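You operate a simulated robot arm through the tools that you are given. There is no shell and no other tool. Be economical: measure what you need, move in short steps, check, and stop when the job is done.

You are at the controls of a simulated two-armed robot. One attempt, no reset.

## Task
Call up order 29 on the number keys, set 2 prints and start it.
Fine: type the number, then enter; the up arrow adds prints.

Only the result counts: the job must be done as asked and must still hold three seconds after the hand-in. Knocking over, shifting, dropping, spilling or breaking anything else fails it.

## Robot
Two 7-joint arms with fingered hands on one trunk, on a base that drives. Base frame: it is fixed to the floor where the robot stands at the start and does not move with it; the origin is under the middle of the robot, x ahead of it, y to its left, z up; the surface under the hand at the start is at about z = 740. Readings come in mm, rad, newtons and seconds.
The left shoulder is at the start at [-3, 83, 1150], the right one opposite. With the tool pointing down near the work surface each hand reaches from about 100 to 720 mm from the robot's upright axis, wherever it stands, measured 20 degrees to its own side. Places, roughly: down arrow key [500, 200, 800]; enter key [600, 0, 800]; five key [600, 100, 800]; nine key [600, 0, 800]; seven key [600, 100, 800]; six key [600, 0, 800]; start key [500, 300, 800]; two key [600, 100, 800]; up arrow key [500, 200, 800]. Payload 4 kg a hand.
The tool frame of a hand sits at the grasp point between the pads (the TCP): z along the fingers, y along the line on which they close. The tips reach 26 mm beyond it. The gripper opens to 132 mm. The gripper's body begins 73 mm behind the TCP. The gripper is a hand of 3 fingers: y runs from the thumb to the fingers, the wrist lies at [0, 0, -224] in the tool frame, and closing takes about 1.5 s.
Orientation is that of the tool frame in the base frame, as a unit quaternion [x, y, z, w]. With the fingers straight down and closing along the base's y, the tool's x points along the base's -x, its y along +y and its z along -z.

## Interface
- The arms move only by the tool send_rows. It takes "left_motion", "right_motion" or both (then of equal length, played together; a hand with none holds still); each is one flat list of numbers, 6 for each row, row after row: the shift along the base's x, y, z in m, then the turn, a rotation vector about the base's x, y, z in rad. In form: [tx, ty, tz, wx, wy, wz, tx, ty, tz, wx, wy, wz, ...]. A call has 1 to 8 rows; each row is the pose to reach, as a shift and turn from the pose commanded when the call began. "left_jaw" and "right_jaw" are, for a hand that has rows, the gripper command, from -1 (shut) to 1 (fully open), values between in proportion, set as the call begins (left out, the last holds). A row lasts 0.2 s, in which the tool goes at most 50 mm and 0.15 rad; a call with a longer step from one row to the next is refused whole, and so is a gripper value outside its range. A pose out of reach is approached as far as the arm can. The call stops where the force on the tool passes 40 N (or 10 N more than at its start, if that is more) or the arm is blocked; 0.2 s more then pass. Each finger travels about 72 mm/s and halts on what it meets, pressing with about 24 N; the grip force reading is that of the motor and also rises with nothing between the fingers. The clock runs only during rows and for 0.2 s after the last one: add rows that repeat a pose to give the fingers time. It gives the time, the measured TCP pose, the force on the tool (base axes), the opening and the grip force at its end, in the units of the frame above (readings bear some noise), with the torque about the TCP (base axes, N m) and any sound that the robot's microphone picked up.
- Cameras (640 x 400 px; columns grow to the right, rows downward): "scene" is now at [55.9, -72.1, 1408.1]; the picture's right is [0.38, -0.92, -0.06], its down [-0.42, -0.11, -0.90] and it looks along [0.83, 0.37, -0.42] (base axes); focal length 256 px, centre (320, 200). "left" rides on the left gripper at [-62, 3, -92] in its tool frame; the picture's right is [-0.05, -1.00, 0.00], its down [0.83, -0.04, -0.55] and it looks along [0.55, -0.03, 0.83] (tool axes); focal length 230 px, centre (320, 200). "right" rides on the right gripper at [62, 3, -92] in its tool frame; the picture's right is [-0.05, 1.00, 0.00], its down [-0.83, -0.04, -0.56] and it looks along [-0.55, -0.03, 0.83] (tool axes); focal length 230 px, centre (320, 200). There is no depth. A picture from a camera that has moved, and an enlarged one, comes with that camera's place and axes in the base frame and with its lens. The place of the scene camera against the robot may be out by one fixed shift of up to 25 mm in any direction.
- grab_frame(camera): a new picture of that camera. The clock stands still meanwhile.
- raise_lower(by): slides the trunk up (or, below 0, down) by that many mm; the arms and the scene camera ride with it, the base frame stays. It gives what a move gives, with no picture.
- base_move(legs): drives the robot by 1 to 6 legs, each [ahead, left, turn to the left] in mm, mm and rad, along the robot's own axes; the way and the turn of a leg run together, so that a leg with both is an arc; at most 1500 mm and 3.142 rad a leg. The arms and the cameras ride along, it lands a little off, and it stops where it bumps. It gives what a move gives.
- grasp_type(shape, hand): the hand has 3 fingers and takes this shape, open, in about a second: jaw (thumb against the fingers, like two jaws); tri (thumb and two fingers); tip (a fingertip pinch); poke (one finger out to press); point (the index stretched); flat (the hand flat); cup (the hand cupped); fist (a fist). The gripper value then closes the fingers along that shape, each until it touches; the sizes above hold for jaw. It gives what a move gives, with no picture.
- aim_head(pan, tilt): turns the head with the scene camera to pan (to the left, within 1.501 rad either way) and tilt (down, from -0.506 to 1.204), counted from straight ahead of the robot. It gives what a move gives.
- close_up(camera, box): a new picture of the part [left, top, right, bottom] of that camera's present view, enlarged. The clock stands still meanwhile.
- job_done(): hands the job in; it is judged then, once.

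Go step by step. Nothing tells you exact positions but the pictures and the camera data: compare them with the known pose of the tool, close in by small moves and look again before you grip or let go. The budget is 120 turns and 88 pictures, counting those below and the enlarged ones. Unless the task says otherwise, let go and move clear before handing in, and close with one line.

The tools are called by a JSON object that holds its "fn" and its "kwargs". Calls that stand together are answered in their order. send_rows: Moves the arms, as the interface text tells. Its arguments: {"type":"object","properties":{"left_motion":{"type":"array","items":{"type":"number"}},"left_jaw":{"type":"number"},"right_motion":{"type":"array","items":{"type":"number"}},"right_jaw":{"type":"number"}},"required":[]} The other tools are called the same way: raise_lower (by) slides the trunk up or down; grasp_type (shape, hand) gives the hand a shape; base_move (legs) drives the base; aim_head (pan, tilt) turns the head that bears the scene camera; grab_frame (camera) takes a picture; close_up (camera, box) takes an enlarged picture of a part of a camera's view; job_done () hands the job in.

At the start:

```text
t: 0.0
left_tcp_pos: [461.5, 146.5, 1123.3]
left_tool_rot: [0.137, 0.99, 0.01, 0.018]
left_wrist_force: [-0.6, 0.1, -0.2]
left_torque: [-0.02, -0.04, 0.01]
left_finger_gap: 131.8
left_gripper_force: 0.2
left_shape: jaw
right_tcp_pos: [465.3, -291.1, 1186.6]
right_tool_rot: [0.106, 0.993, -0.016, 0.053]
right_wrist_force: [3.6, 48.2, -18.8]
right_torque: [0.05, -0.11, -0.26]
right_finger_gap: 132.1
right_gripper_force: 0.2
right_shape: jaw
trunk travel left (down, up): [-175.0, 287.0]
robot x, y, heading: [-27.9, -105.3, -0.247]
head pan, tilt: [0.637, 0.34]
```

scene: 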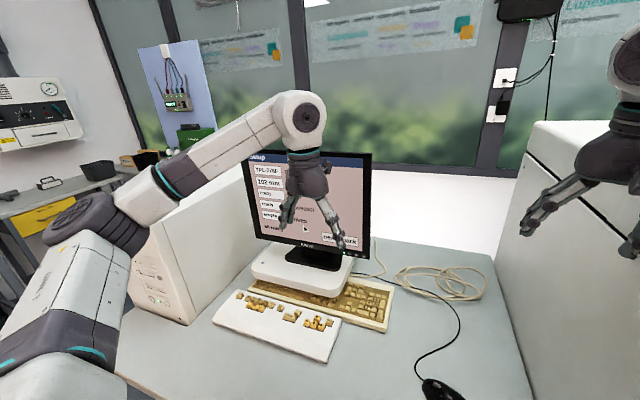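
right: 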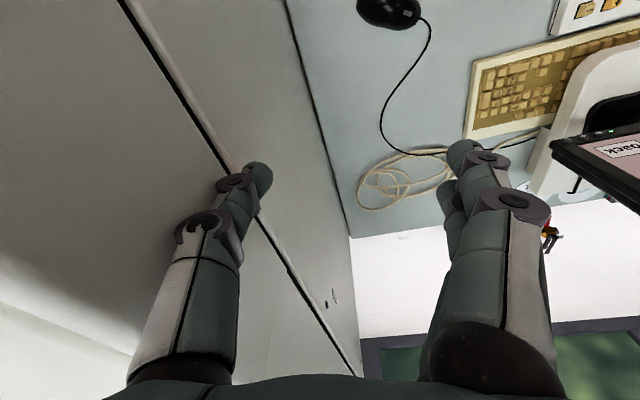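
left: 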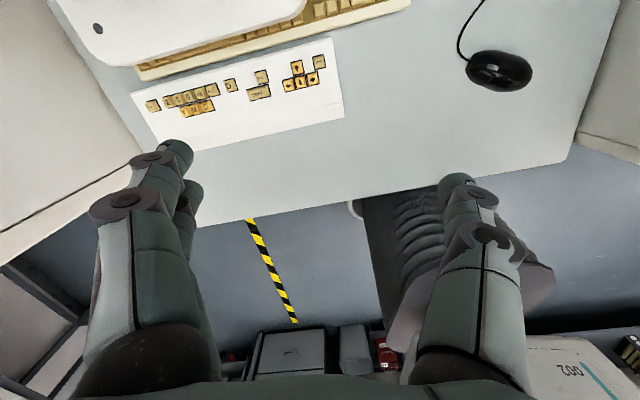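

I see a monitor, a white keypad in front and an old keyboard behind it; the right hand seems to press near a cabinet. I look closer at the keys and the screen.

{"fn": "close_up", "kwargs": {"camera": "scene", "box": [200, 270, 400, 395]}}

{"fn": "close_up", "kwargs": {"camera": "scene", "box": [230, 140, 390, 260]}}

{"fn": "close_up", "kwargs": {"camera": "left", "box": [120, 20, 360, 170]}}

```text
3.20 times, centred on (300, 332) of scene
camera zoom: at [55.9, -72.1, 1408.1], right [0.38, -0.92, -0.06], down [-0.42, -0.11, -0.9], along [0.83, 0.37, -0.42], focal length 818 px, centre (384, -224)
```

zoom: 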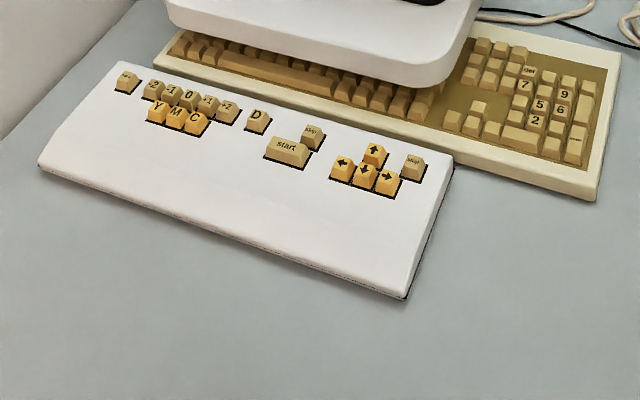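

```text
3.33 times, centred on (310, 200) of scene
camera zoom: at [55.9, -72.1, 1408.1], right [0.38, -0.92, -0.06], down [-0.42, -0.11, -0.9], along [0.83, 0.37, -0.42], focal length 852 px, centre (353, 200)
```

zoom: 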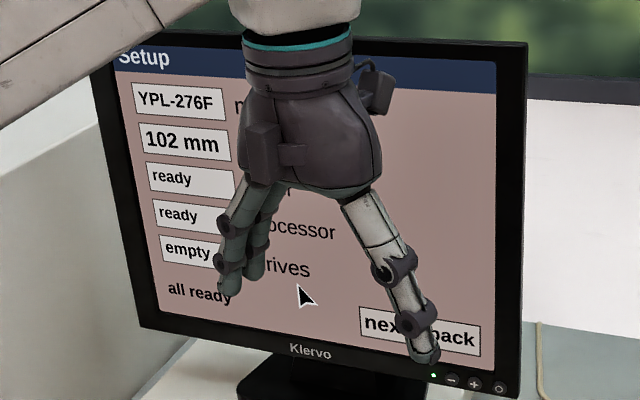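

```text
2.67 times, centred on (240, 95) of left
camera zoom: at [519.3, 131.9, 1216.5], right [-0.22, -0.97, -0.02], down [-0.83, 0.18, 0.52], along [-0.51, 0.13, -0.85], focal length 614 px, centre (533, 480)
```

zoom: 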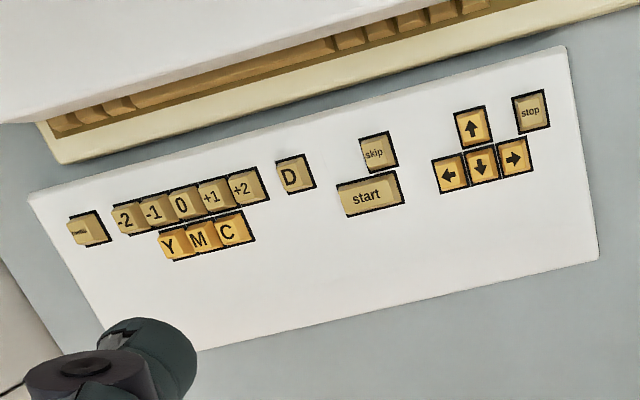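

The keypad (start, arrows) and the number block of the rear keyboard are clear. I first ease the right hand off the cabinet (+y) and raise the left hand a bit aside, giving it the poke shape.

{"fn": "send_rows", "kwargs": {"right_motion": [0, 0.01, 0, 0, 0, 0, 0, 0.02, 0, 0, 0, 0, 0, 0.035, 0, 0, 0, 0, 0, 0.05, 0, 0, 0, 0]}}

{"fn": "grasp_type", "kwargs": {"shape": "poke", "hand": "left"}}

{"fn": "grab_frame", "kwargs": {"camera": "scene"}}

{"fn": "grab_frame", "kwargs": {"camera": "left"}}

```text
t: 0.2
left_tcp_pos: [536.6, 56.8, 1034.2]
left_tool_rot: [0.244, 0.968, 0.048, -0.016]
left_wrist_force: [0.9, 0.9, -1.7]
left_torque: [-0.08, 0.07, 0.0]
left_finger_gap: 131.9
left_gripper_force: 0.0
left_shape: jaw
right_tcp_pos: [510.0, -285.3, 1169.4]
right_tool_rot: [0.028, 0.993, -0.044, 0.108]
right_wrist_force: [-3.8, 44.2, 16.0]
right_torque: [-0.83, 0.05, -0.31]
right_finger_gap: 130.7
right_gripper_force: 0.2
right_shape: jaw
trunk travel left (down, up): [-175.0, 287.0]
robot x, y, heading: [-37.8, -130.7, -0.307]
head pan, tilt: [0.637, 0.34]
stopped in row 1 (right hand): the force on the tool passed its limit at 130 N (the readings are from after the stop); the commanded pose is now the measured one
```

```text
t: 1.1
left_tcp_pos: [531.0, 61.9, 1036.2]
left_tool_rot: [0.241, 0.969, 0.051, -0.013]
left_wrist_force: [-0.3, 0.4, -0.5]
left_torque: [0.0, -0.03, 0.01]
left_finger_gap: 0.0
left_gripper_force: 0.1
left_shape: poke
right_tcp_pos: [511.7, -288.2, 1168.2]
right_tool_rot: [0.031, 0.993, -0.047, 0.108]
right_wrist_force: [5.4, 30.1, -9.3]
right_torque: [0.56, 0.0, 0.27]
right_finger_gap: 130.5
right_gripper_force: 0.1
right_shape: jaw
trunk travel left (down, up): [-175.0, 287.0]
robot x, y, heading: [-34.7, -129.6, -0.298]
head pan, tilt: [0.637, 0.34]
```

```text
81 pictures are left
camera scene: at [27.8, -84.1, 1412.9], right [0.33, -0.94, -0.05], down [-0.4, -0.09, -0.91], along [0.85, 0.32, -0.41], focal length 256 px, centre (320, 200)
```

scene: 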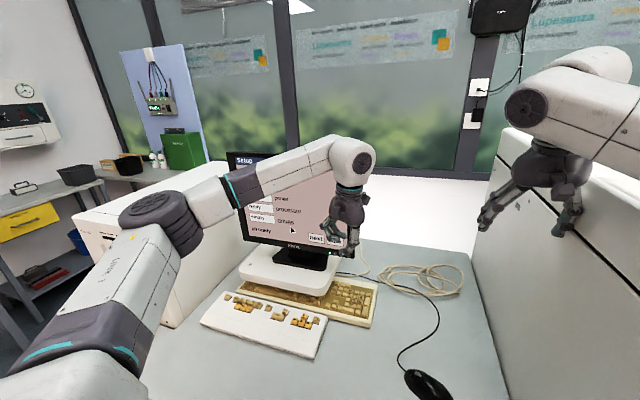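

```text
80 pictures are left
camera left: at [589.5, 27.9, 1124.9], right [-0.42, -0.9, -0.09], down [-0.75, 0.29, 0.59], along [-0.5, 0.32, -0.8], focal length 230 px, centre (320, 200)
```

left: 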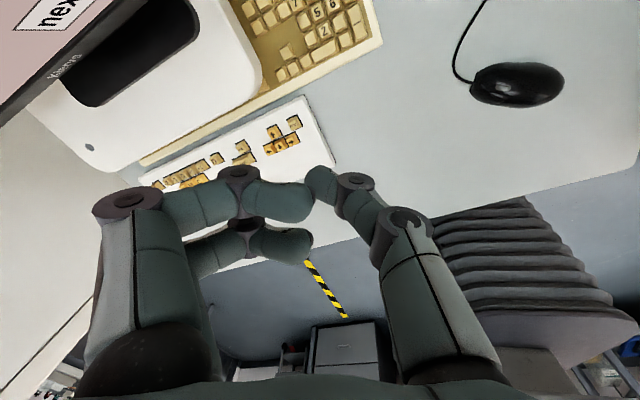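

The robot jolted when the right hand moved, so something of it is touching the cabinet. I look before moving again.

{"fn": "grab_frame", "kwargs": {"camera": "right"}}

{"fn": "close_up", "kwargs": {"camera": "scene", "box": [440, 40, 640, 260]}}

```text
79 pictures are left
camera right: at [431.6, -272.1, 1243.8], right [0.12, 0.99, -0.08], down [0.69, -0.03, 0.72], along [0.71, -0.14, -0.68], focal length 230 px, centre (320, 200)
```

right: 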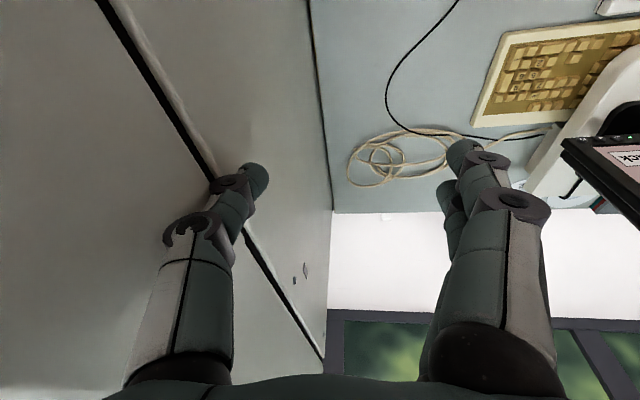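

```text
1.82 times, centred on (540, 150) of scene
camera zoom: at [27.8, -84.1, 1412.9], right [0.33, -0.94, -0.05], down [-0.4, -0.09, -0.91], along [0.85, 0.32, -0.41], focal length 465 px, centre (-80, 291)
```

zoom: 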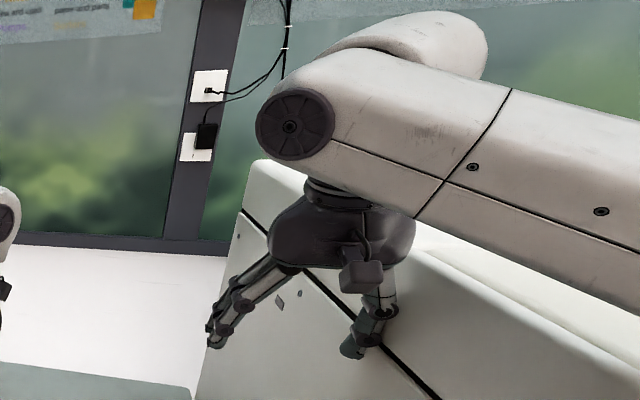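

The right thumb leans against the cabinet side. I let one short still row pass on the left to see whether the state is steady.

{"fn": "send_rows", "kwargs": {"left_motion": [0, 0, 0, 0, 0, 0, 0, 0, 0, 0, 0, 0]}}

```text
t: 1.5
left_tcp_pos: [551.8, -7.1, 965.1]
left_tool_rot: [0.332, 0.939, 0.078, -0.046]
left_wrist_force: [0.5, -0.5, 0.1]
left_torque: [-0.04, 0.06, -0.01]
left_finger_gap: 0.0
left_gripper_force: 0.0
left_shape: poke
right_tcp_pos: [535.5, -271.5, 1163.3]
right_tool_rot: [-0.026, 0.985, -0.073, 0.155]
right_wrist_force: [-0.8, 22.5, 7.2]
right_torque: [-0.45, -0.08, 0.05]
right_finger_gap: 130.2
right_gripper_force: 0.1
right_shape: jaw
trunk travel left (down, up): [-175.0, 287.0]
robot x, y, heading: [-43.0, -138.6, -0.336]
head pan, tilt: [0.637, 0.34]
stopped in row 1 (left hand): the arm was blocked; the commanded pose is now the measured one
```

The left arm sags and the base turns right at each step, so something also pushes on the left arm. I look toward it.

{"fn": "grab_frame", "kwargs": {"camera": "scene"}}

{"fn": "grab_frame", "kwargs": {"camera": "left"}}

```text
77 pictures are left
camera scene: at [19.3, -101.5, 1413.4], right [0.29, -0.95, -0.05], down [-0.4, -0.07, -0.91], along [0.87, 0.29, -0.41], focal length 256 px, centre (320, 200)
```

scene: 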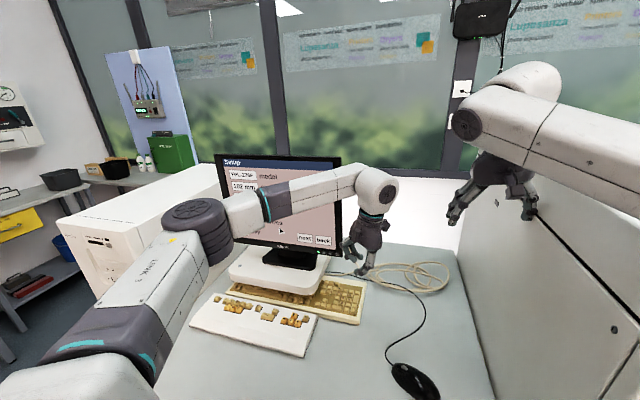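

```text
76 pictures are left
camera left: at [605.9, -57.8, 1047.6], right [-0.59, -0.8, -0.12], down [-0.65, 0.38, 0.66], along [-0.48, 0.47, -0.74], focal length 230 px, centre (320, 200)
```

left: 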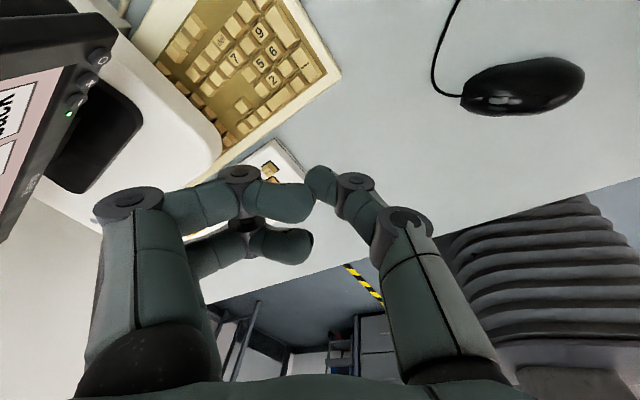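

The safest relief is backing the robot a little, which also moves it away from the cabinet given its heading.

{"fn": "base_move", "kwargs": {"legs": [[-60, 20, 0]]}}

{"fn": "grab_frame", "kwargs": {"camera": "scene"}}

```text
t: 2.2
left_tcp_pos: [537.4, -166.6, 831.4]
left_tool_rot: [0.509, 0.845, 0.101, -0.127]
left_wrist_force: [-0.4, 1.8, -1.6]
left_torque: [-0.16, 0.12, 0.07]
left_finger_gap: 0.1
left_gripper_force: 0.1
left_shape: poke
right_tcp_pos: [562.0, -229.1, 1134.1]
right_tool_rot: [-0.155, 0.962, -0.085, 0.207]
right_wrist_force: [-1.5, -11.8, 35.3]
right_torque: [3.12, 0.46, 0.61]
right_finger_gap: 131.2
right_gripper_force: 0.1
right_shape: jaw
trunk travel left (down, up): [-175.0, 287.0]
robot x, y, heading: [-63.6, -166.6, -0.417]
head pan, tilt: [0.637, 0.34]
stopped in leg 1: the robot was blocked; the commanded pose is now the measured one
```

```text
75 pictures are left
camera scene: at [16.7, -149.8, 1408.7], right [0.21, -0.97, -0.07], down [-0.42, -0.03, -0.91], along [0.88, 0.22, -0.41], focal length 256 px, centre (320, 200)
```

scene: 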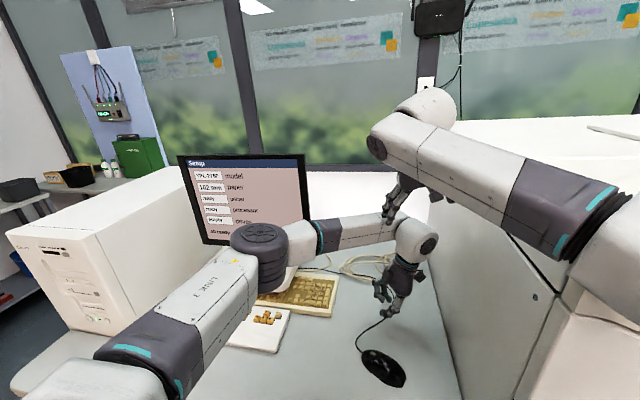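

Both arms have drifted inward; the right fingers look close to the left forearm and the left hand is low near the mouse. I check both hand cameras before moving them apart.

{"fn": "grab_frame", "kwargs": {"camera": "right"}}

{"fn": "grab_frame", "kwargs": {"camera": "left"}}

{"fn": "close_up", "kwargs": {"camera": "scene", "box": [300, 80, 640, 340]}}

```text
74 pictures are left
camera right: at [467.9, -238.7, 1192.7], right [-0.22, 0.95, -0.21], down [0.49, 0.29, 0.82], along [0.84, 0.07, -0.53], focal length 230 px, centre (320, 200)
```

right: 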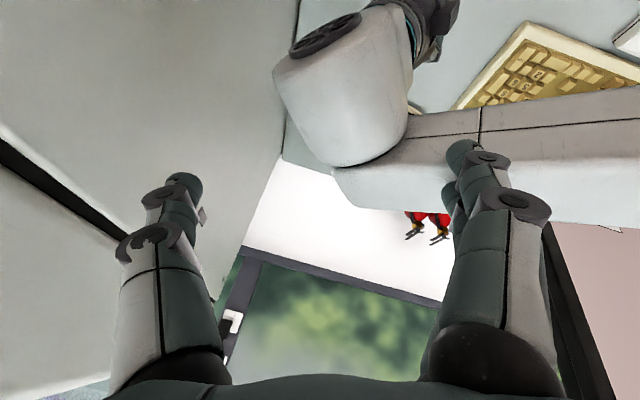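

```text
73 pictures are left
camera left: at [578.8, -243.0, 900.1], right [-0.86, -0.5, -0.06], down [-0.35, 0.51, 0.79], along [-0.37, 0.7, -0.61], focal length 230 px, centre (320, 200)
```

left: 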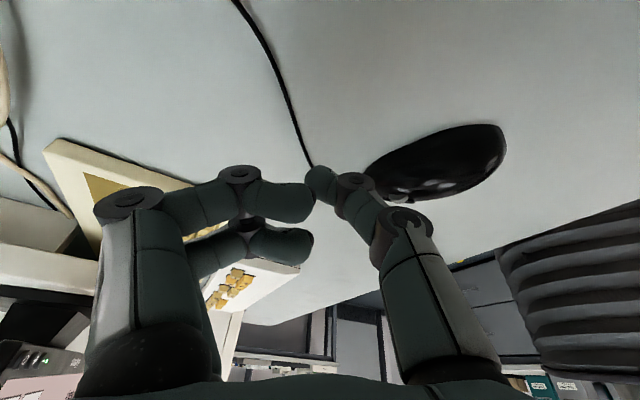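

```text
1.54 times, centred on (470, 210) of scene
camera zoom: at [16.7, -149.8, 1408.7], right [0.21, -0.97, -0.07], down [-0.42, -0.03, -0.91], along [0.88, 0.22, -0.41], focal length 393 px, centre (89, 185)
```

zoom: 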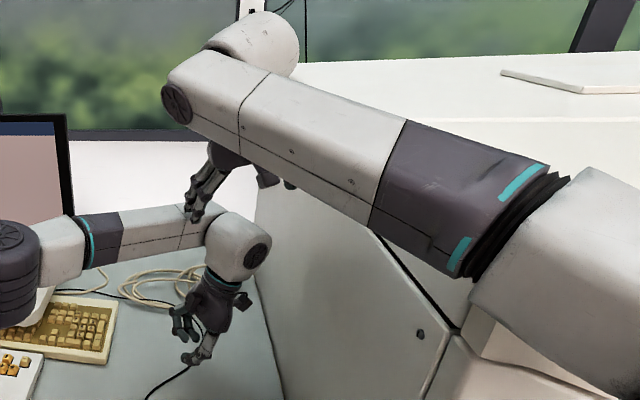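

The right fingertips rest on the left forearm. Before untangling, I look to the left side and down to see what blocks the base.

{"fn": "aim_head", "kwargs": {"pan": 1.4, "tilt": 0.9}}

{"fn": "grab_frame", "kwargs": {"camera": "scene"}}

```text
t: 3.3
left_tcp_pos: [532.3, -152.4, 827.8]
left_tool_rot: [0.504, 0.848, 0.1, -0.129]
left_wrist_force: [0.7, -0.4, 0.2]
left_torque: [-0.03, -0.03, -0.01]
left_finger_gap: 0.2
left_gripper_force: 0.0
left_shape: poke
right_tcp_pos: [560.0, -230.7, 1125.9]
right_tool_rot: [-0.148, 0.965, -0.083, 0.201]
right_wrist_force: [-14.2, -31.5, 84.2]
right_torque: [6.8, 0.99, 1.5]
right_finger_gap: 131.1
right_gripper_force: 0.0
right_shape: jaw
trunk travel left (down, up): [-175.0, 287.0]
robot x, y, heading: [-66.6, -161.7, -0.411]
head pan, tilt: [1.4, 0.901]
```

```text
71 pictures are left
camera scene: at [-40.6, -95.5, 1366.0], right [0.83, -0.55, -0.11], down [-0.49, -0.63, -0.6], along [0.26, 0.55, -0.79], focal length 256 px, centre (320, 200)
```

scene: 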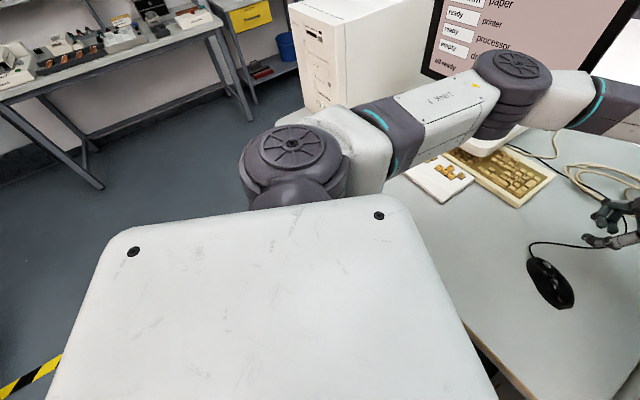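

The left side is free. I look to the right side now.

{"fn": "aim_head", "kwargs": {"pan": -0.9, "tilt": 0.75}}

{"fn": "grab_frame", "kwargs": {"camera": "scene"}}

```text
t: 5.4
left_tcp_pos: [532.5, -153.5, 828.4]
left_tool_rot: [0.506, 0.847, 0.1, -0.13]
left_wrist_force: [-0.2, 0.4, -0.3]
left_torque: [0.0, -0.01, 0.02]
left_finger_gap: 0.0
left_gripper_force: 0.0
left_shape: poke
right_tcp_pos: [560.8, -230.1, 1124.1]
right_tool_rot: [-0.148, 0.965, -0.084, 0.201]
right_wrist_force: [-16.9, -29.5, 90.8]
right_torque: [7.11, 1.04, 1.65]
right_finger_gap: 130.6
right_gripper_force: 0.1
right_shape: jaw
trunk travel left (down, up): [-175.0, 287.0]
robot x, y, heading: [-68.1, -164.5, -0.413]
head pan, tilt: [-0.901, 0.75]
```

```text
70 pictures are left
camera scene: at [-59.2, -239.7, 1373.8], right [-0.96, -0.26, 0.09], down [-0.24, 0.69, -0.68], along [0.11, -0.68, -0.73], focal length 256 px, centre (320, 200)
```

scene: 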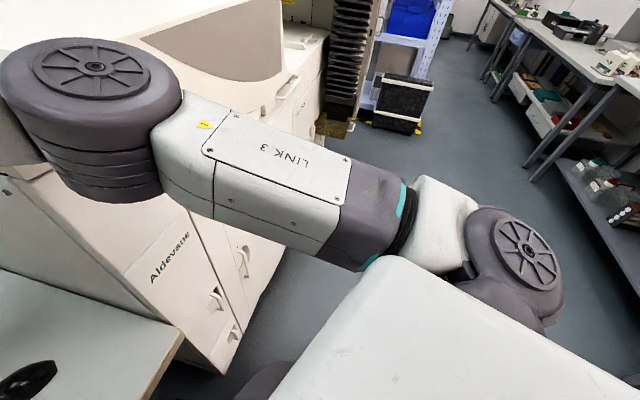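

The right elbow leans on the machine at the right, and the left hand is low. I raise the trunk a little so that both arms come up and clear.

{"fn": "raise_lower", "kwargs": {"by": 80}}

{"fn": "grab_frame", "kwargs": {"camera": "scene"}}

```text
t: 5.8
left_tcp_pos: [526.8, -201.7, 766.4]
left_tool_rot: [0.579, 0.793, 0.082, -0.169]
left_wrist_force: [-7.7, -2.9, 30.3]
left_torque: [-0.18, 0.12, 0.04]
left_finger_gap: 0.0
left_gripper_force: 0.0
left_shape: poke
right_tcp_pos: [610.4, -196.1, 1061.2]
right_tool_rot: [-0.203, 0.957, -0.05, 0.202]
right_wrist_force: [65.0, 36.1, 56.7]
right_torque: [4.6, -0.88, -6.34]
right_finger_gap: 132.1
right_gripper_force: 0.0
right_shape: jaw
trunk travel left (down, up): [-179.0, 283.0]
robot x, y, heading: [-70.2, -158.7, -0.404]
head pan, tilt: [-0.901, 0.75]
stopped: the arm was blocked; the commanded pose is now the measured one
```

```text
69 pictures are left
camera scene: at [-21.7, -242.0, 1370.4], right [-0.96, -0.26, 0.11], down [-0.27, 0.69, -0.67], along [0.1, -0.67, -0.73], focal length 256 px, centre (320, 200)
```

scene: 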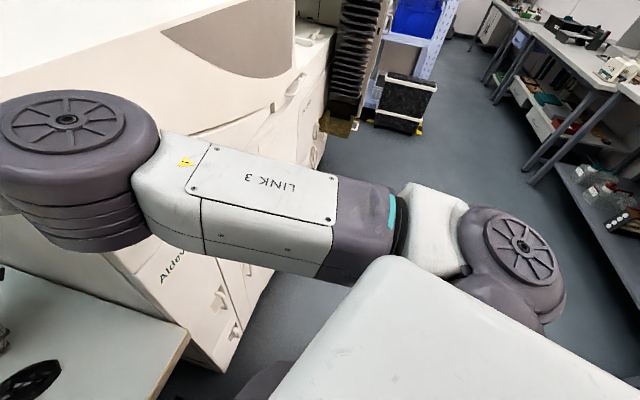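

The left hand now lightly touches the desk and the right one leans on the left forearm. I look at both hand views before lifting the right.

{"fn": "grab_frame", "kwargs": {"camera": "right"}}

{"fn": "grab_frame", "kwargs": {"camera": "left"}}

{"fn": "aim_head", "kwargs": {"pan": 0.3, "tilt": 0.55}}

{"fn": "grab_frame", "kwargs": {"camera": "scene"}}

```text
68 pictures are left
camera right: at [520.0, -217.4, 1123.5], right [-0.32, 0.93, -0.16], down [0.48, 0.31, 0.82], along [0.81, 0.19, -0.55], focal length 230 px, centre (320, 200)
```

right: 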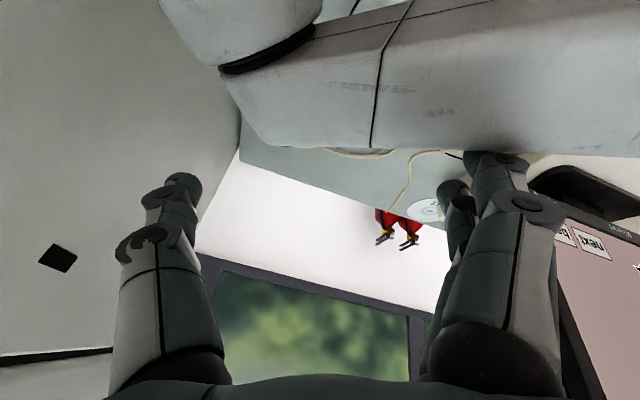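

```text
67 pictures are left
camera left: at [564.0, -285.7, 830.1], right [-0.93, -0.36, 0.05], down [-0.17, 0.55, 0.82], along [-0.32, 0.76, -0.57], focal length 230 px, centre (320, 200)
```

left: 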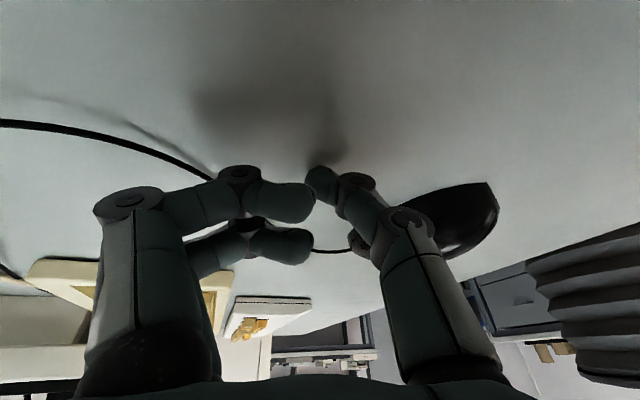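

```text
t: 7.2
left_tcp_pos: [592.3, -47.5, 772.8]
left_tool_rot: [0.473, 0.862, 0.075, -0.167]
left_wrist_force: [-0.4, 1.0, 2.0]
left_torque: [-0.14, -0.08, 0.01]
left_finger_gap: 0.0
left_gripper_force: 0.1
left_shape: poke
right_tcp_pos: [647.4, -104.6, 1067.0]
right_tool_rot: [-0.202, 0.963, -0.069, 0.166]
right_wrist_force: [-15.2, -17.4, 37.6]
right_torque: [2.04, 0.73, 1.11]
right_finger_gap: 130.6
right_gripper_force: 0.1
right_shape: jaw
trunk travel left (down, up): [-179.0, 283.0]
robot x, y, heading: [-68.9, -101.5, -0.333]
head pan, tilt: [0.3, 0.55]
```

```text
66 pictures are left
camera scene: at [122.4, -85.3, 1371.2], right [-0.04, -1.0, -0.01], down [-0.67, 0.03, -0.74], along [0.74, -0.02, -0.67], focal length 256 px, centre (320, 200)
```

scene: 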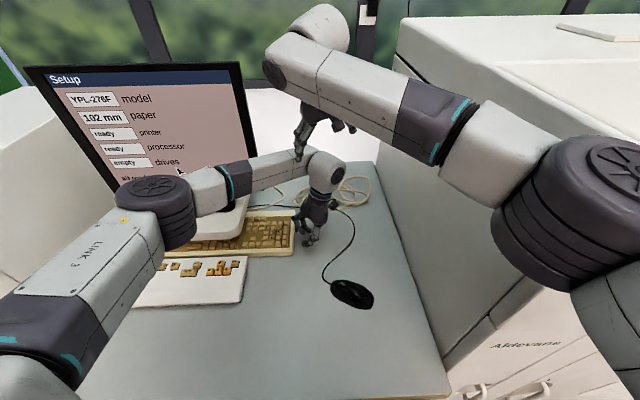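

The arms have slid clear of the machine and the left hand hovers just right of the keyboard. Now I lift the right hand straight off the left forearm.

{"fn": "send_rows", "kwargs": {"right_motion": [0, 0, 0.02, 0, 0, 0, 0, 0, 0.04, 0, 0, 0, 0, 0, 0.06, 0, 0, 0, 0, 0, 0.08, 0, 0, 0]}}

{"fn": "grab_frame", "kwargs": {"camera": "scene"}}

```text
t: 7.6
left_tcp_pos: [577.7, -74.8, 785.7]
left_tool_rot: [0.478, 0.858, 0.093, -0.162]
left_wrist_force: [1.1, 1.3, 2.5]
left_torque: [-0.22, 0.05, 0.11]
left_finger_gap: 0.2
left_gripper_force: 0.1
left_shape: poke
right_tcp_pos: [656.8, -137.9, 1079.3]
right_tool_rot: [-0.108, 0.981, -0.069, 0.146]
right_wrist_force: [-35.5, -24.4, 55.0]
right_torque: [2.59, 2.43, 2.57]
right_finger_gap: 129.1
right_gripper_force: 0.1
right_shape: jaw
trunk travel left (down, up): [-179.0, 283.0]
robot x, y, heading: [-78.6, -95.9, -0.379]
head pan, tilt: [0.3, 0.55]
stopped in row 2 (right hand): the arm was blocked; the commanded pose is now the measured one
```

```text
65 pictures are left
camera scene: at [143.8, 3.4, 1377.4], right [-0.08, -1.0, 0.06], down [-0.69, 0.01, -0.73], along [0.72, -0.1, -0.68], focal length 256 px, centre (320, 200)
```

scene: 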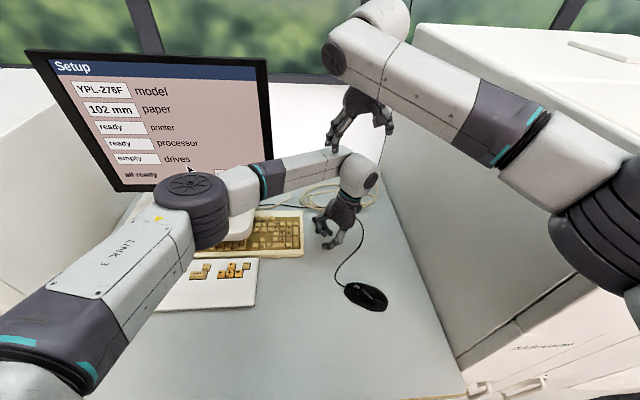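

The right arm was nearly fully stretched, so a straight lift was blocked. I draw the right hand back and up along the contact direction, toward the body.

{"fn": "send_rows", "kwargs": {"right_motion": [-0.02, -0.005, 0.015, 0, 0, 0, -0.045, -0.01, 0.035, 0, 0, 0, -0.07, -0.015, 0.06, 0, 0, 0, -0.1, -0.02, 0.085, 0, 0, 0]}}

{"fn": "grab_frame", "kwargs": {"camera": "scene"}}

```text
t: 7.9
left_tcp_pos: [559.8, -71.4, 789.4]
left_tool_rot: [0.446, 0.865, 0.144, -0.176]
left_wrist_force: [1.3, 5.0, 0.9]
left_torque: [-0.32, 0.15, 0.16]
left_finger_gap: 0.0
left_gripper_force: 0.0
left_shape: poke
right_tcp_pos: [633.4, -140.8, 1061.3]
right_tool_rot: [-0.042, 0.99, -0.016, 0.132]
right_wrist_force: [18.4, 3.5, 26.7]
right_torque: [2.1, 0.26, -1.95]
right_finger_gap: 132.0
right_gripper_force: 0.1
right_shape: jaw
trunk travel left (down, up): [-179.0, 283.0]
robot x, y, heading: [-94.9, -64.4, -0.41]
head pan, tilt: [0.3, 0.55]
stopped in row 1 (left hand): the arm was blocked; the commanded pose is now the measured one
```

```text
64 pictures are left
camera scene: at [158.0, 71.3, 1375.7], right [-0.11, -0.99, 0.09], down [-0.7, 0.01, -0.71], along [0.71, -0.15, -0.69], focal length 256 px, centre (320, 200)
```

scene: 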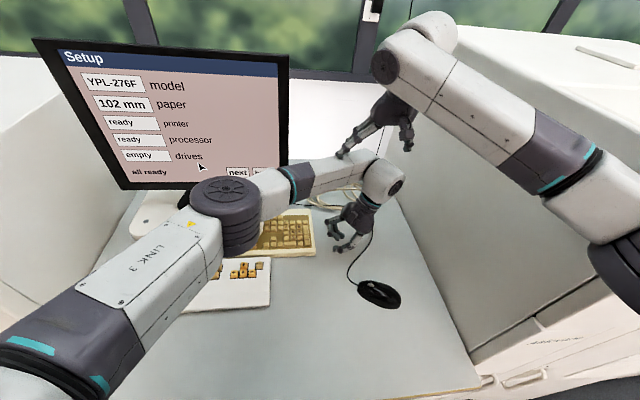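

The whole upper body sways to the left when the arms move. I let time pass with the head only and see whether it settles.

{"fn": "aim_head", "kwargs": {"pan": 0.3, "tilt": 0.6}}

{"fn": "grab_frame", "kwargs": {"camera": "scene"}}

```text
t: 8.6
left_tcp_pos: [521.0, -110.6, 795.3]
left_tool_rot: [0.456, 0.859, 0.163, -0.169]
left_wrist_force: [0.7, -1.8, -0.7]
left_torque: [0.09, -0.01, -0.04]
left_finger_gap: 0.0
left_gripper_force: 0.0
left_shape: poke
right_tcp_pos: [588.1, -169.8, 1067.0]
right_tool_rot: [-0.043, 0.988, 0.0, 0.146]
right_wrist_force: [33.5, 2.7, 26.0]
right_torque: [2.78, 0.24, -3.38]
right_finger_gap: 132.2
right_gripper_force: 0.1
right_shape: jaw
trunk travel left (down, up): [-179.0, 283.0]
robot x, y, heading: [-107.7, -62.1, -0.43]
head pan, tilt: [0.3, 0.6]
```

```text
63 pictures are left
camera scene: at [106.3, 21.4, 1372.8], right [-0.13, -0.99, 0.05], down [-0.71, 0.06, -0.7], along [0.69, -0.13, -0.71], focal length 256 px, centre (320, 200)
```

scene: 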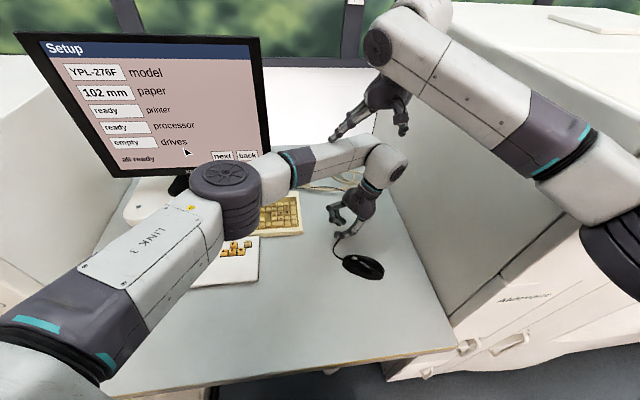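

It swings back. I wait a bit more, to judge the steady state.

{"fn": "aim_head", "kwargs": {"pan": 0.3, "tilt": 0.5}}

{"fn": "aim_head", "kwargs": {"pan": 0.3, "tilt": 0.6}}

{"fn": "grab_frame", "kwargs": {"camera": "scene"}}

{"fn": "grab_frame", "kwargs": {"camera": "right"}}

```text
t: 9.2
left_tcp_pos: [547.0, -37.3, 781.3]
left_tool_rot: [0.44, 0.869, 0.137, -0.177]
left_wrist_force: [-1.4, 0.8, 0.3]
left_torque: [-0.03, -0.09, -0.02]
left_finger_gap: 0.1
left_gripper_force: 0.2
left_shape: poke
right_tcp_pos: [615.8, -93.8, 1077.4]
right_tool_rot: [-0.14, 0.976, -0.012, 0.169]
right_wrist_force: [-11.3, -19.7, 42.0]
right_torque: [1.42, 1.23, 0.87]
right_finger_gap: 126.4
right_gripper_force: 0.1
right_shape: jaw
trunk travel left (down, up): [-179.0, 283.0]
robot x, y, heading: [-80.3, -28.1, -0.313]
head pan, tilt: [0.3, 0.499]
```

```text
t: 9.9
left_tcp_pos: [555.5, -87.3, 773.9]
left_tool_rot: [0.458, 0.856, 0.149, -0.186]
left_wrist_force: [1.0, 2.1, -0.5]
left_torque: [-0.18, 0.09, 0.12]
left_finger_gap: 0.0
left_gripper_force: 0.0
left_shape: poke
right_tcp_pos: [637.1, -160.6, 1054.4]
right_tool_rot: [-0.009, 0.992, -0.013, 0.124]
right_wrist_force: [32.4, -12.5, 80.0]
right_torque: [3.98, -0.08, -1.65]
right_finger_gap: 125.7
right_gripper_force: 0.1
right_shape: jaw
trunk travel left (down, up): [-179.0, 283.0]
robot x, y, heading: [-105.9, -67.9, -0.456]
head pan, tilt: [0.3, 0.6]
```

```text
62 pictures are left
camera scene: at [173.6, 76.8, 1367.9], right [-0.16, -0.98, 0.11], down [-0.74, 0.04, -0.67], along [0.65, -0.19, -0.74], focal length 256 px, centre (320, 200)
```

scene: 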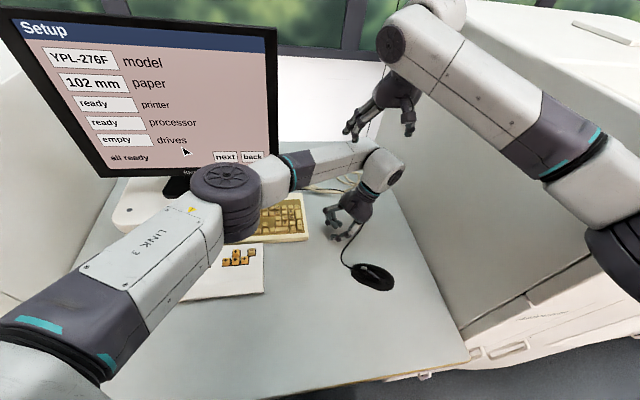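

```text
61 pictures are left
camera right: at [553.8, -156.9, 1127.2], right [0.04, 1.0, -0.02], down [0.67, -0.01, 0.75], along [0.74, -0.04, -0.67], focal length 230 px, centre (320, 200)
```

right: 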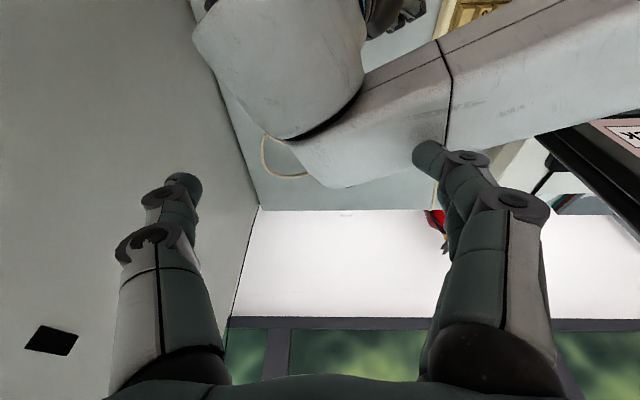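

The body keeps swaying because the right fingertips press on the left forearm. Curling the right fingers into a fist should remove that contact.

{"fn": "grasp_type", "kwargs": {"shape": "fist", "hand": "right"}}

{"fn": "grab_frame", "kwargs": {"camera": "scene"}}

```text
t: 10.8
left_tcp_pos: [520.0, -3.8, 803.9]
left_tool_rot: [0.415, 0.88, 0.154, -0.173]
left_wrist_force: [-1.9, 1.3, 2.0]
left_torque: [-0.17, -0.22, -0.04]
left_finger_gap: 0.0
left_gripper_force: 0.0
left_shape: poke
right_tcp_pos: [587.8, -82.5, 1083.4]
right_tool_rot: [-0.155, 0.971, 0.011, 0.18]
right_wrist_force: [-1.2, 1.1, 0.1]
right_torque: [-0.14, -0.12, -0.1]
right_finger_gap: 0.0
right_gripper_force: 0.1
right_shape: fist
trunk travel left (down, up): [-179.0, 283.0]
robot x, y, heading: [-86.8, 2.5, -0.258]
head pan, tilt: [0.3, 0.6]
```

```text
60 pictures are left
camera scene: at [53.4, -22.1, 1369.8], right [0.04, -1.0, -0.05], down [-0.69, 0.01, -0.73], along [0.73, 0.07, -0.68], focal length 256 px, centre (320, 200)
```

scene: 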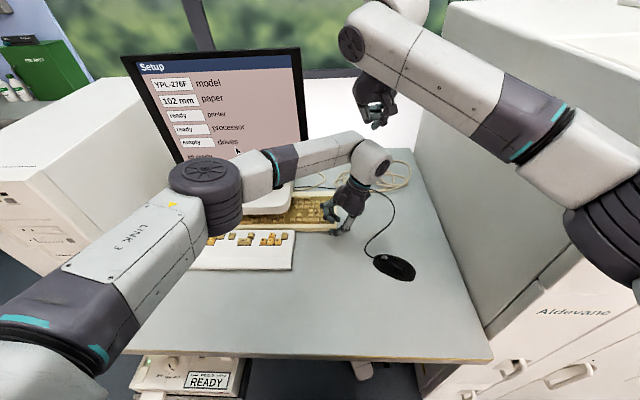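

The contact is gone and both wrists are unloaded. Now I raise the trunk so the left hand clears the keys.

{"fn": "raise_lower", "kwargs": {"by": 80}}

{"fn": "grab_frame", "kwargs": {"camera": "scene"}}

```text
t: 11.5
left_tcp_pos: [505.8, -137.0, 856.1]
left_tool_rot: [0.466, 0.855, 0.165, -0.16]
left_wrist_force: [1.7, 2.3, -0.1]
left_torque: [-0.1, 0.17, 0.1]
left_finger_gap: 0.0
left_gripper_force: 0.1
left_shape: poke
right_tcp_pos: [573.4, -187.6, 1138.2]
right_tool_rot: [-0.097, 0.98, -0.007, 0.173]
right_wrist_force: [1.2, -3.5, -1.6]
right_torque: [0.45, 0.09, 0.16]
right_finger_gap: 0.0
right_gripper_force: 0.0
right_shape: fist
trunk travel left (down, up): [-225.0, 236.0]
robot x, y, heading: [-101.2, -58.2, -0.388]
head pan, tilt: [0.3, 0.6]
stopped: the arm was blocked; the commanded pose is now the measured one
```

```text
59 pictures are left
camera scene: at [69.6, 18.3, 1431.7], right [-0.09, -0.99, 0.05], down [-0.67, 0.03, -0.74], along [0.74, -0.1, -0.67], focal length 256 px, centre (320, 200)
```

scene: 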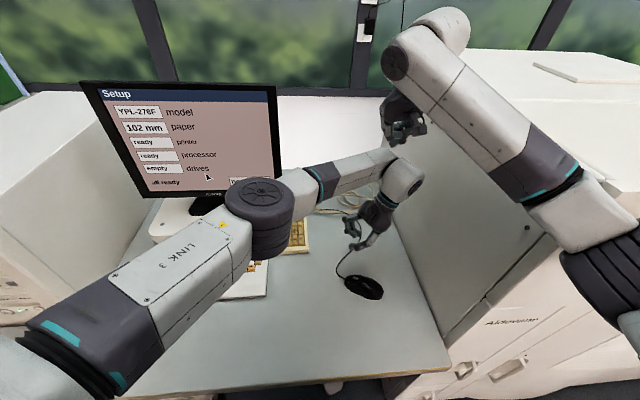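

The trunk rose 46 mm before it was halted by the swaying. I let it settle and watch the base reading.

{"fn": "aim_head", "kwargs": {"pan": 0.3, "tilt": 0.7}}

{"fn": "aim_head", "kwargs": {"pan": 0.3, "tilt": 0.5}}

{"fn": "aim_head", "kwargs": {"pan": 1.2, "tilt": 0.9}}

{"fn": "grab_frame", "kwargs": {"camera": "scene"}}

{"fn": "aim_head", "kwargs": {"pan": -0.6, "tilt": 0.9}}

{"fn": "grab_frame", "kwargs": {"camera": "scene"}}

```text
t: 12.2
left_tcp_pos: [502.2, -158.2, 836.3]
left_tool_rot: [0.481, 0.845, 0.162, -0.166]
left_wrist_force: [0.7, -0.4, 0.1]
left_torque: [0.0, 0.04, 0.01]
left_finger_gap: 0.1
left_gripper_force: 0.1
left_shape: poke
right_tcp_pos: [564.5, -174.6, 1115.0]
right_tool_rot: [-0.123, 0.978, -0.002, 0.17]
right_wrist_force: [7.6, -2.4, 15.7]
right_torque: [-0.32, -0.32, 0.11]
right_finger_gap: 0.1
right_gripper_force: 0.1
right_shape: fist
trunk travel left (down, up): [-225.0, 236.0]
robot x, y, heading: [-104.2, -64.3, -0.403]
head pan, tilt: [0.3, 0.7]
```

```text
t: 12.9
left_tcp_pos: [503.1, -157.1, 843.4]
left_tool_rot: [0.477, 0.848, 0.163, -0.164]
left_wrist_force: [-0.4, 0.5, 0.0]
left_torque: [0.0, 0.02, 0.02]
left_finger_gap: 0.0
left_gripper_force: 0.1
left_shape: poke
right_tcp_pos: [562.7, -173.8, 1120.0]
right_tool_rot: [-0.125, 0.977, 0.0, 0.171]
right_wrist_force: [4.9, -7.0, 16.8]
right_torque: [-0.11, -0.11, -0.06]
right_finger_gap: 0.0
right_gripper_force: 0.1
right_shape: fist
trunk travel left (down, up): [-225.0, 236.0]
robot x, y, heading: [-100.3, -64.3, -0.397]
head pan, tilt: [0.3, 0.499]
```

```text
t: 14.1
left_tcp_pos: [503.8, -161.8, 842.2]
left_tool_rot: [0.482, 0.846, 0.161, -0.163]
left_wrist_force: [0.9, 0.0, 0.2]
left_torque: [0.01, -0.01, 0.01]
left_finger_gap: 0.1
left_gripper_force: 0.2
left_shape: poke
right_tcp_pos: [564.0, -176.6, 1119.0]
right_tool_rot: [-0.121, 0.978, -0.002, 0.169]
right_wrist_force: [2.5, -0.2, 3.9]
right_torque: [-0.01, -0.08, -0.03]
right_finger_gap: 0.0
right_gripper_force: 0.1
right_shape: fist
trunk travel left (down, up): [-225.0, 236.0]
robot x, y, heading: [-101.4, -61.7, -0.405]
head pan, tilt: [1.201, 0.901]
```

```text
58 pictures are left
camera scene: at [12.9, 9.1, 1405.0], right [0.7, -0.7, -0.1], down [-0.63, -0.55, -0.55], along [0.33, 0.45, -0.83], focal length 256 px, centre (320, 200)
```

scene: 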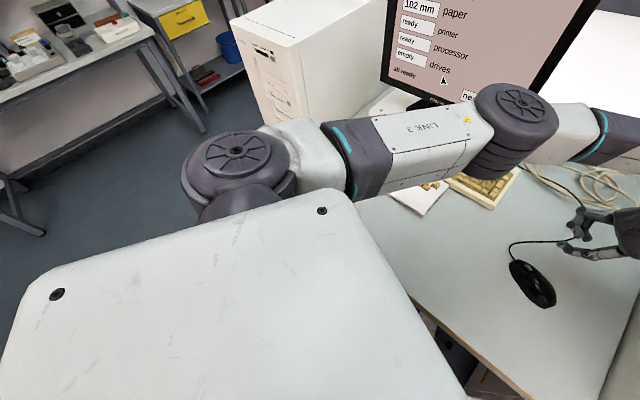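

```text
t: 15.9
left_tcp_pos: [505.7, -158.7, 840.0]
left_tool_rot: [0.482, 0.845, 0.162, -0.166]
left_wrist_force: [-1.4, -2.1, -0.2]
left_torque: [0.15, 0.01, -0.04]
left_finger_gap: 0.0
left_gripper_force: 0.0
left_shape: poke
right_tcp_pos: [565.6, -177.8, 1120.9]
right_tool_rot: [-0.119, 0.978, 0.0, 0.173]
right_wrist_force: [-0.9, 0.8, 0.2]
right_torque: [0.02, 0.0, 0.04]
right_finger_gap: 0.2
right_gripper_force: 0.0
right_shape: fist
trunk travel left (down, up): [-225.0, 236.0]
robot x, y, heading: [-107.2, -55.2, -0.409]
head pan, tilt: [-0.6, 0.901]
```

```text
57 pictures are left
camera scene: at [-0.1, -110.6, 1404.1], right [-0.84, -0.53, 0.1], down [-0.49, 0.68, -0.55], along [0.23, -0.51, -0.83], focal length 256 px, centre (320, 200)
```

scene: 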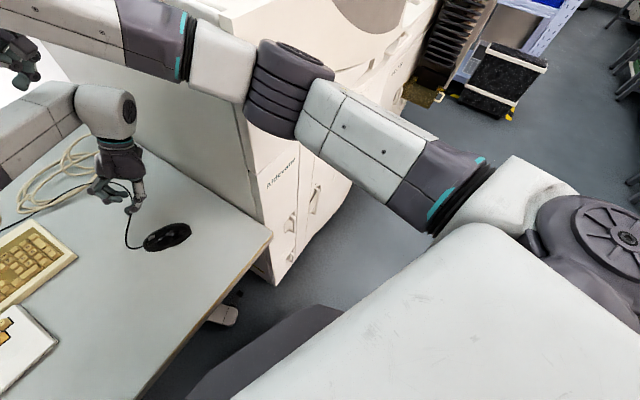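

Things have settled, with no load on the wrists. I shift the base a little away from the machine so the right elbow is free.

{"fn": "base_move", "kwargs": {"legs": [[-30, 40, 0]]}}

{"fn": "grab_frame", "kwargs": {"camera": "scene"}}

```text
t: 16.9
left_tcp_pos: [478.0, -168.1, 840.1]
left_tool_rot: [0.495, 0.834, 0.18, -0.166]
left_wrist_force: [0.6, 0.9, 0.0]
left_torque: [0.03, 0.0, 0.03]
left_finger_gap: 0.0
left_gripper_force: 0.1
left_shape: poke
right_tcp_pos: [536.9, -225.5, 1126.8]
right_tool_rot: [-0.075, 0.981, 0.005, 0.181]
right_wrist_force: [0.7, 0.3, 0.4]
right_torque: [0.02, 0.01, -0.03]
right_finger_gap: 0.2
right_gripper_force: 0.0
right_shape: fist
trunk travel left (down, up): [-225.0, 236.0]
robot x, y, heading: [-125.4, -20.7, -0.449]
head pan, tilt: [-0.6, 0.901]
```

```text
56 pictures are left
camera scene: at [-31.0, -117.1, 1402.6], right [-0.86, -0.5, 0.08], down [-0.46, 0.71, -0.53], along [0.21, -0.49, -0.84], focal length 256 px, centre (320, 200)
```

scene: 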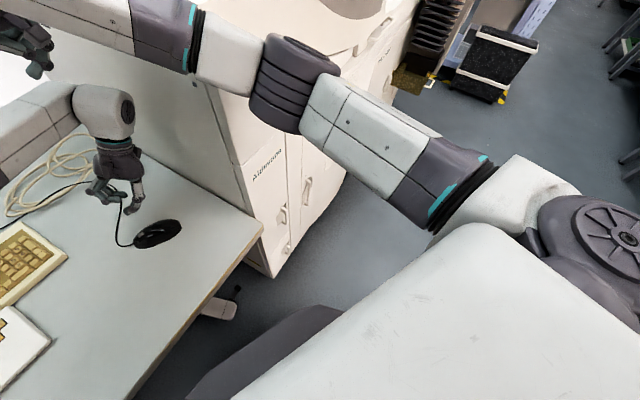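

The move finished without a stop. I wait a moment and look ahead again.

{"fn": "aim_head", "kwargs": {"pan": 0.5, "tilt": 0.6}}

{"fn": "grab_frame", "kwargs": {"camera": "scene"}}

```text
t: 18.2
left_tcp_pos: [478.0, -168.2, 840.5]
left_tool_rot: [0.495, 0.834, 0.18, -0.165]
left_wrist_force: [0.5, -0.3, -0.2]
left_torque: [-0.01, -0.03, -0.01]
left_finger_gap: 0.1
left_gripper_force: 0.1
left_shape: poke
right_tcp_pos: [537.1, -224.2, 1126.6]
right_tool_rot: [-0.076, 0.981, 0.005, 0.18]
right_wrist_force: [-0.8, 0.0, -0.9]
right_torque: [0.02, -0.03, 0.04]
right_finger_gap: 0.1
right_gripper_force: 0.0
right_shape: fist
trunk travel left (down, up): [-225.0, 236.0]
robot x, y, heading: [-122.8, -24.9, -0.455]
head pan, tilt: [0.499, 0.6]
```

```text
55 pictures are left
camera scene: at [22.6, -49.1, 1424.7], right [0.04, -1.0, -0.06], down [-0.66, 0.02, -0.75], along [0.75, 0.07, -0.66], focal length 256 px, centre (320, 200)
```

scene: 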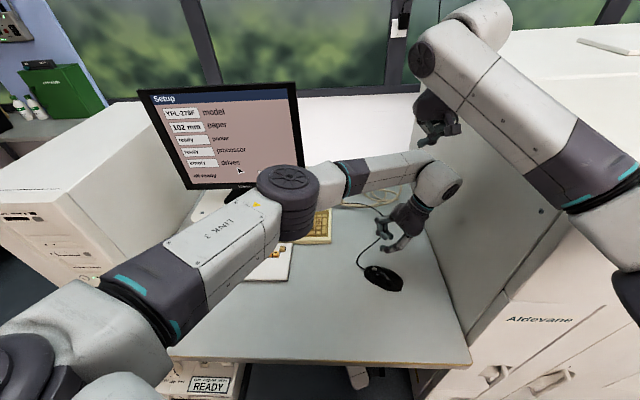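

It is steady now. I test the left arm with a short lift.

{"fn": "send_rows", "kwargs": {"left_motion": [0, 0, 0.02, 0, 0, 0, 0, 0, 0.04, 0, 0, 0, 0, 0, 0.06, 0, 0, 0, 0, 0, 0.06, 0, 0, 0]}}

```text
t: 18.8
left_tcp_pos: [474.6, -165.1, 867.6]
left_tool_rot: [0.495, 0.832, 0.183, -0.172]
left_wrist_force: [0.1, 0.0, -0.4]
left_torque: [0.0, 0.05, 0.01]
left_finger_gap: 0.0
left_gripper_force: 0.0
left_shape: poke
right_tcp_pos: [538.2, -227.3, 1130.2]
right_tool_rot: [-0.076, 0.979, 0.004, 0.187]
right_wrist_force: [-3.2, -4.9, 13.1]
right_torque: [0.06, 0.08, 0.07]
right_finger_gap: 0.0
right_gripper_force: 0.0
right_shape: fist
trunk travel left (down, up): [-225.0, 236.0]
robot x, y, heading: [-125.7, -23.6, -0.451]
head pan, tilt: [0.499, 0.6]
stopped in row 3 (right hand): the force on the tool passed its limit at 43 N (the readings are from after the stop); the commanded pose is now the measured one
```

The left forearm touched the right fist from below. I lift the right hand up and slightly back.

{"fn": "send_rows", "kwargs": {"right_motion": [-0.005, 0, 0.02, 0, 0, 0, -0.015, 0, 0.045, 0, 0, 0, -0.03, 0, 0.07, 0, 0, 0, -0.045, 0, 0.1, 0, 0, 0, -0.06, 0, 0.13, 0, 0, 0, -0.06, 0, 0.13, 0, 0, 0]}}

{"fn": "grab_frame", "kwargs": {"camera": "scene"}}

```text
t: 20.2
left_tcp_pos: [481.9, -169.8, 864.0]
left_tool_rot: [0.497, 0.83, 0.183, -0.176]
left_wrist_force: [0.3, -0.2, 1.0]
left_torque: [-0.04, -0.01, 0.01]
left_finger_gap: 0.2
left_gripper_force: 0.0
left_shape: poke
right_tcp_pos: [488.7, -235.4, 1253.5]
right_tool_rot: [-0.074, 0.981, 0.006, 0.18]
right_wrist_force: [0.7, 0.5, -0.3]
right_torque: [0.01, -0.01, -0.01]
right_finger_gap: 0.0
right_gripper_force: 0.1
right_shape: fist
trunk travel left (down, up): [-225.0, 236.0]
robot x, y, heading: [-123.8, -22.9, -0.451]
head pan, tilt: [0.499, 0.6]
```

```text
54 pictures are left
camera scene: at [35.7, -57.7, 1422.9], right [0.05, -1.0, -0.07], down [-0.67, 0.02, -0.75], along [0.74, 0.08, -0.66], focal length 256 px, centre (320, 200)
```

scene: 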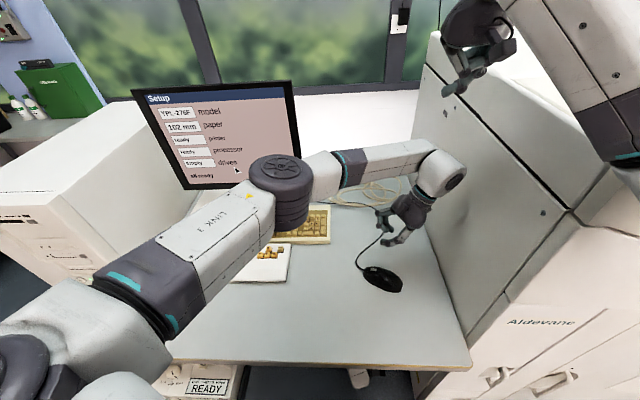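

Both arms now obey and are apart. I lift the left hand, moving it left and turning it upright.

{"fn": "send_rows", "kwargs": {"left_motion": [0, 0.015, 0.02, -0.08, 0, 0, 0, 0.03, 0.04, -0.16, 0, 0, 0, 0.045, 0.06, -0.24, 0, 0, 0, 0.06, 0.08, -0.32, 0, 0, 0, 0.075, 0.1, -0.4, 0, 0, 0, 0.09, 0.12, -0.48, 0, 0, 0, 0.1, 0.13, -0.5, 0, 0, 0, 0.1, 0.13, -0.5, 0, 0]}}

{"fn": "grab_frame", "kwargs": {"camera": "scene"}}

{"fn": "grab_frame", "kwargs": {"camera": "left"}}

```text
t: 22.0
left_tcp_pos: [483.1, -70.2, 994.9]
left_tool_rot: [0.524, 0.85, -0.029, -0.047]
left_wrist_force: [0.1, 0.0, 0.7]
left_torque: [0.01, 0.0, -0.02]
left_finger_gap: 0.0
left_gripper_force: 0.1
left_shape: poke
right_tcp_pos: [489.9, -235.7, 1252.3]
right_tool_rot: [-0.073, 0.981, 0.006, 0.182]
right_wrist_force: [-0.4, 1.2, -0.1]
right_torque: [0.02, 0.02, 0.01]
right_finger_gap: 0.1
right_gripper_force: 0.1
right_shape: fist
trunk travel left (down, up): [-225.0, 236.0]
robot x, y, heading: [-124.6, -23.0, -0.453]
head pan, tilt: [0.499, 0.6]
```

```text
53 pictures are left
camera scene: at [35.8, -58.2, 1422.8], right [0.04, -1.0, -0.07], down [-0.67, 0.02, -0.74], along [0.74, 0.08, -0.66], focal length 256 px, centre (320, 200)
```

scene: 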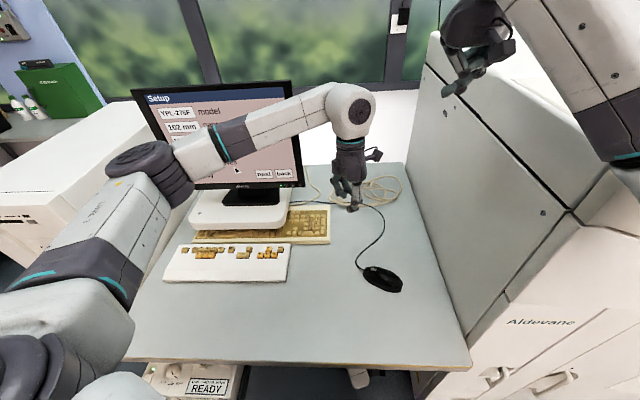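

```text
52 pictures are left
camera left: at [525.1, -123.7, 1082.3], right [-0.86, -0.49, 0.1], down [-0.35, 0.72, 0.6], along [-0.37, 0.48, -0.8], focal length 230 px, centre (320, 200)
```

left: 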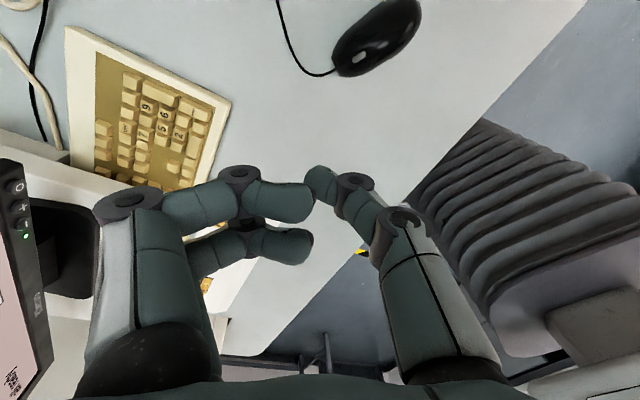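

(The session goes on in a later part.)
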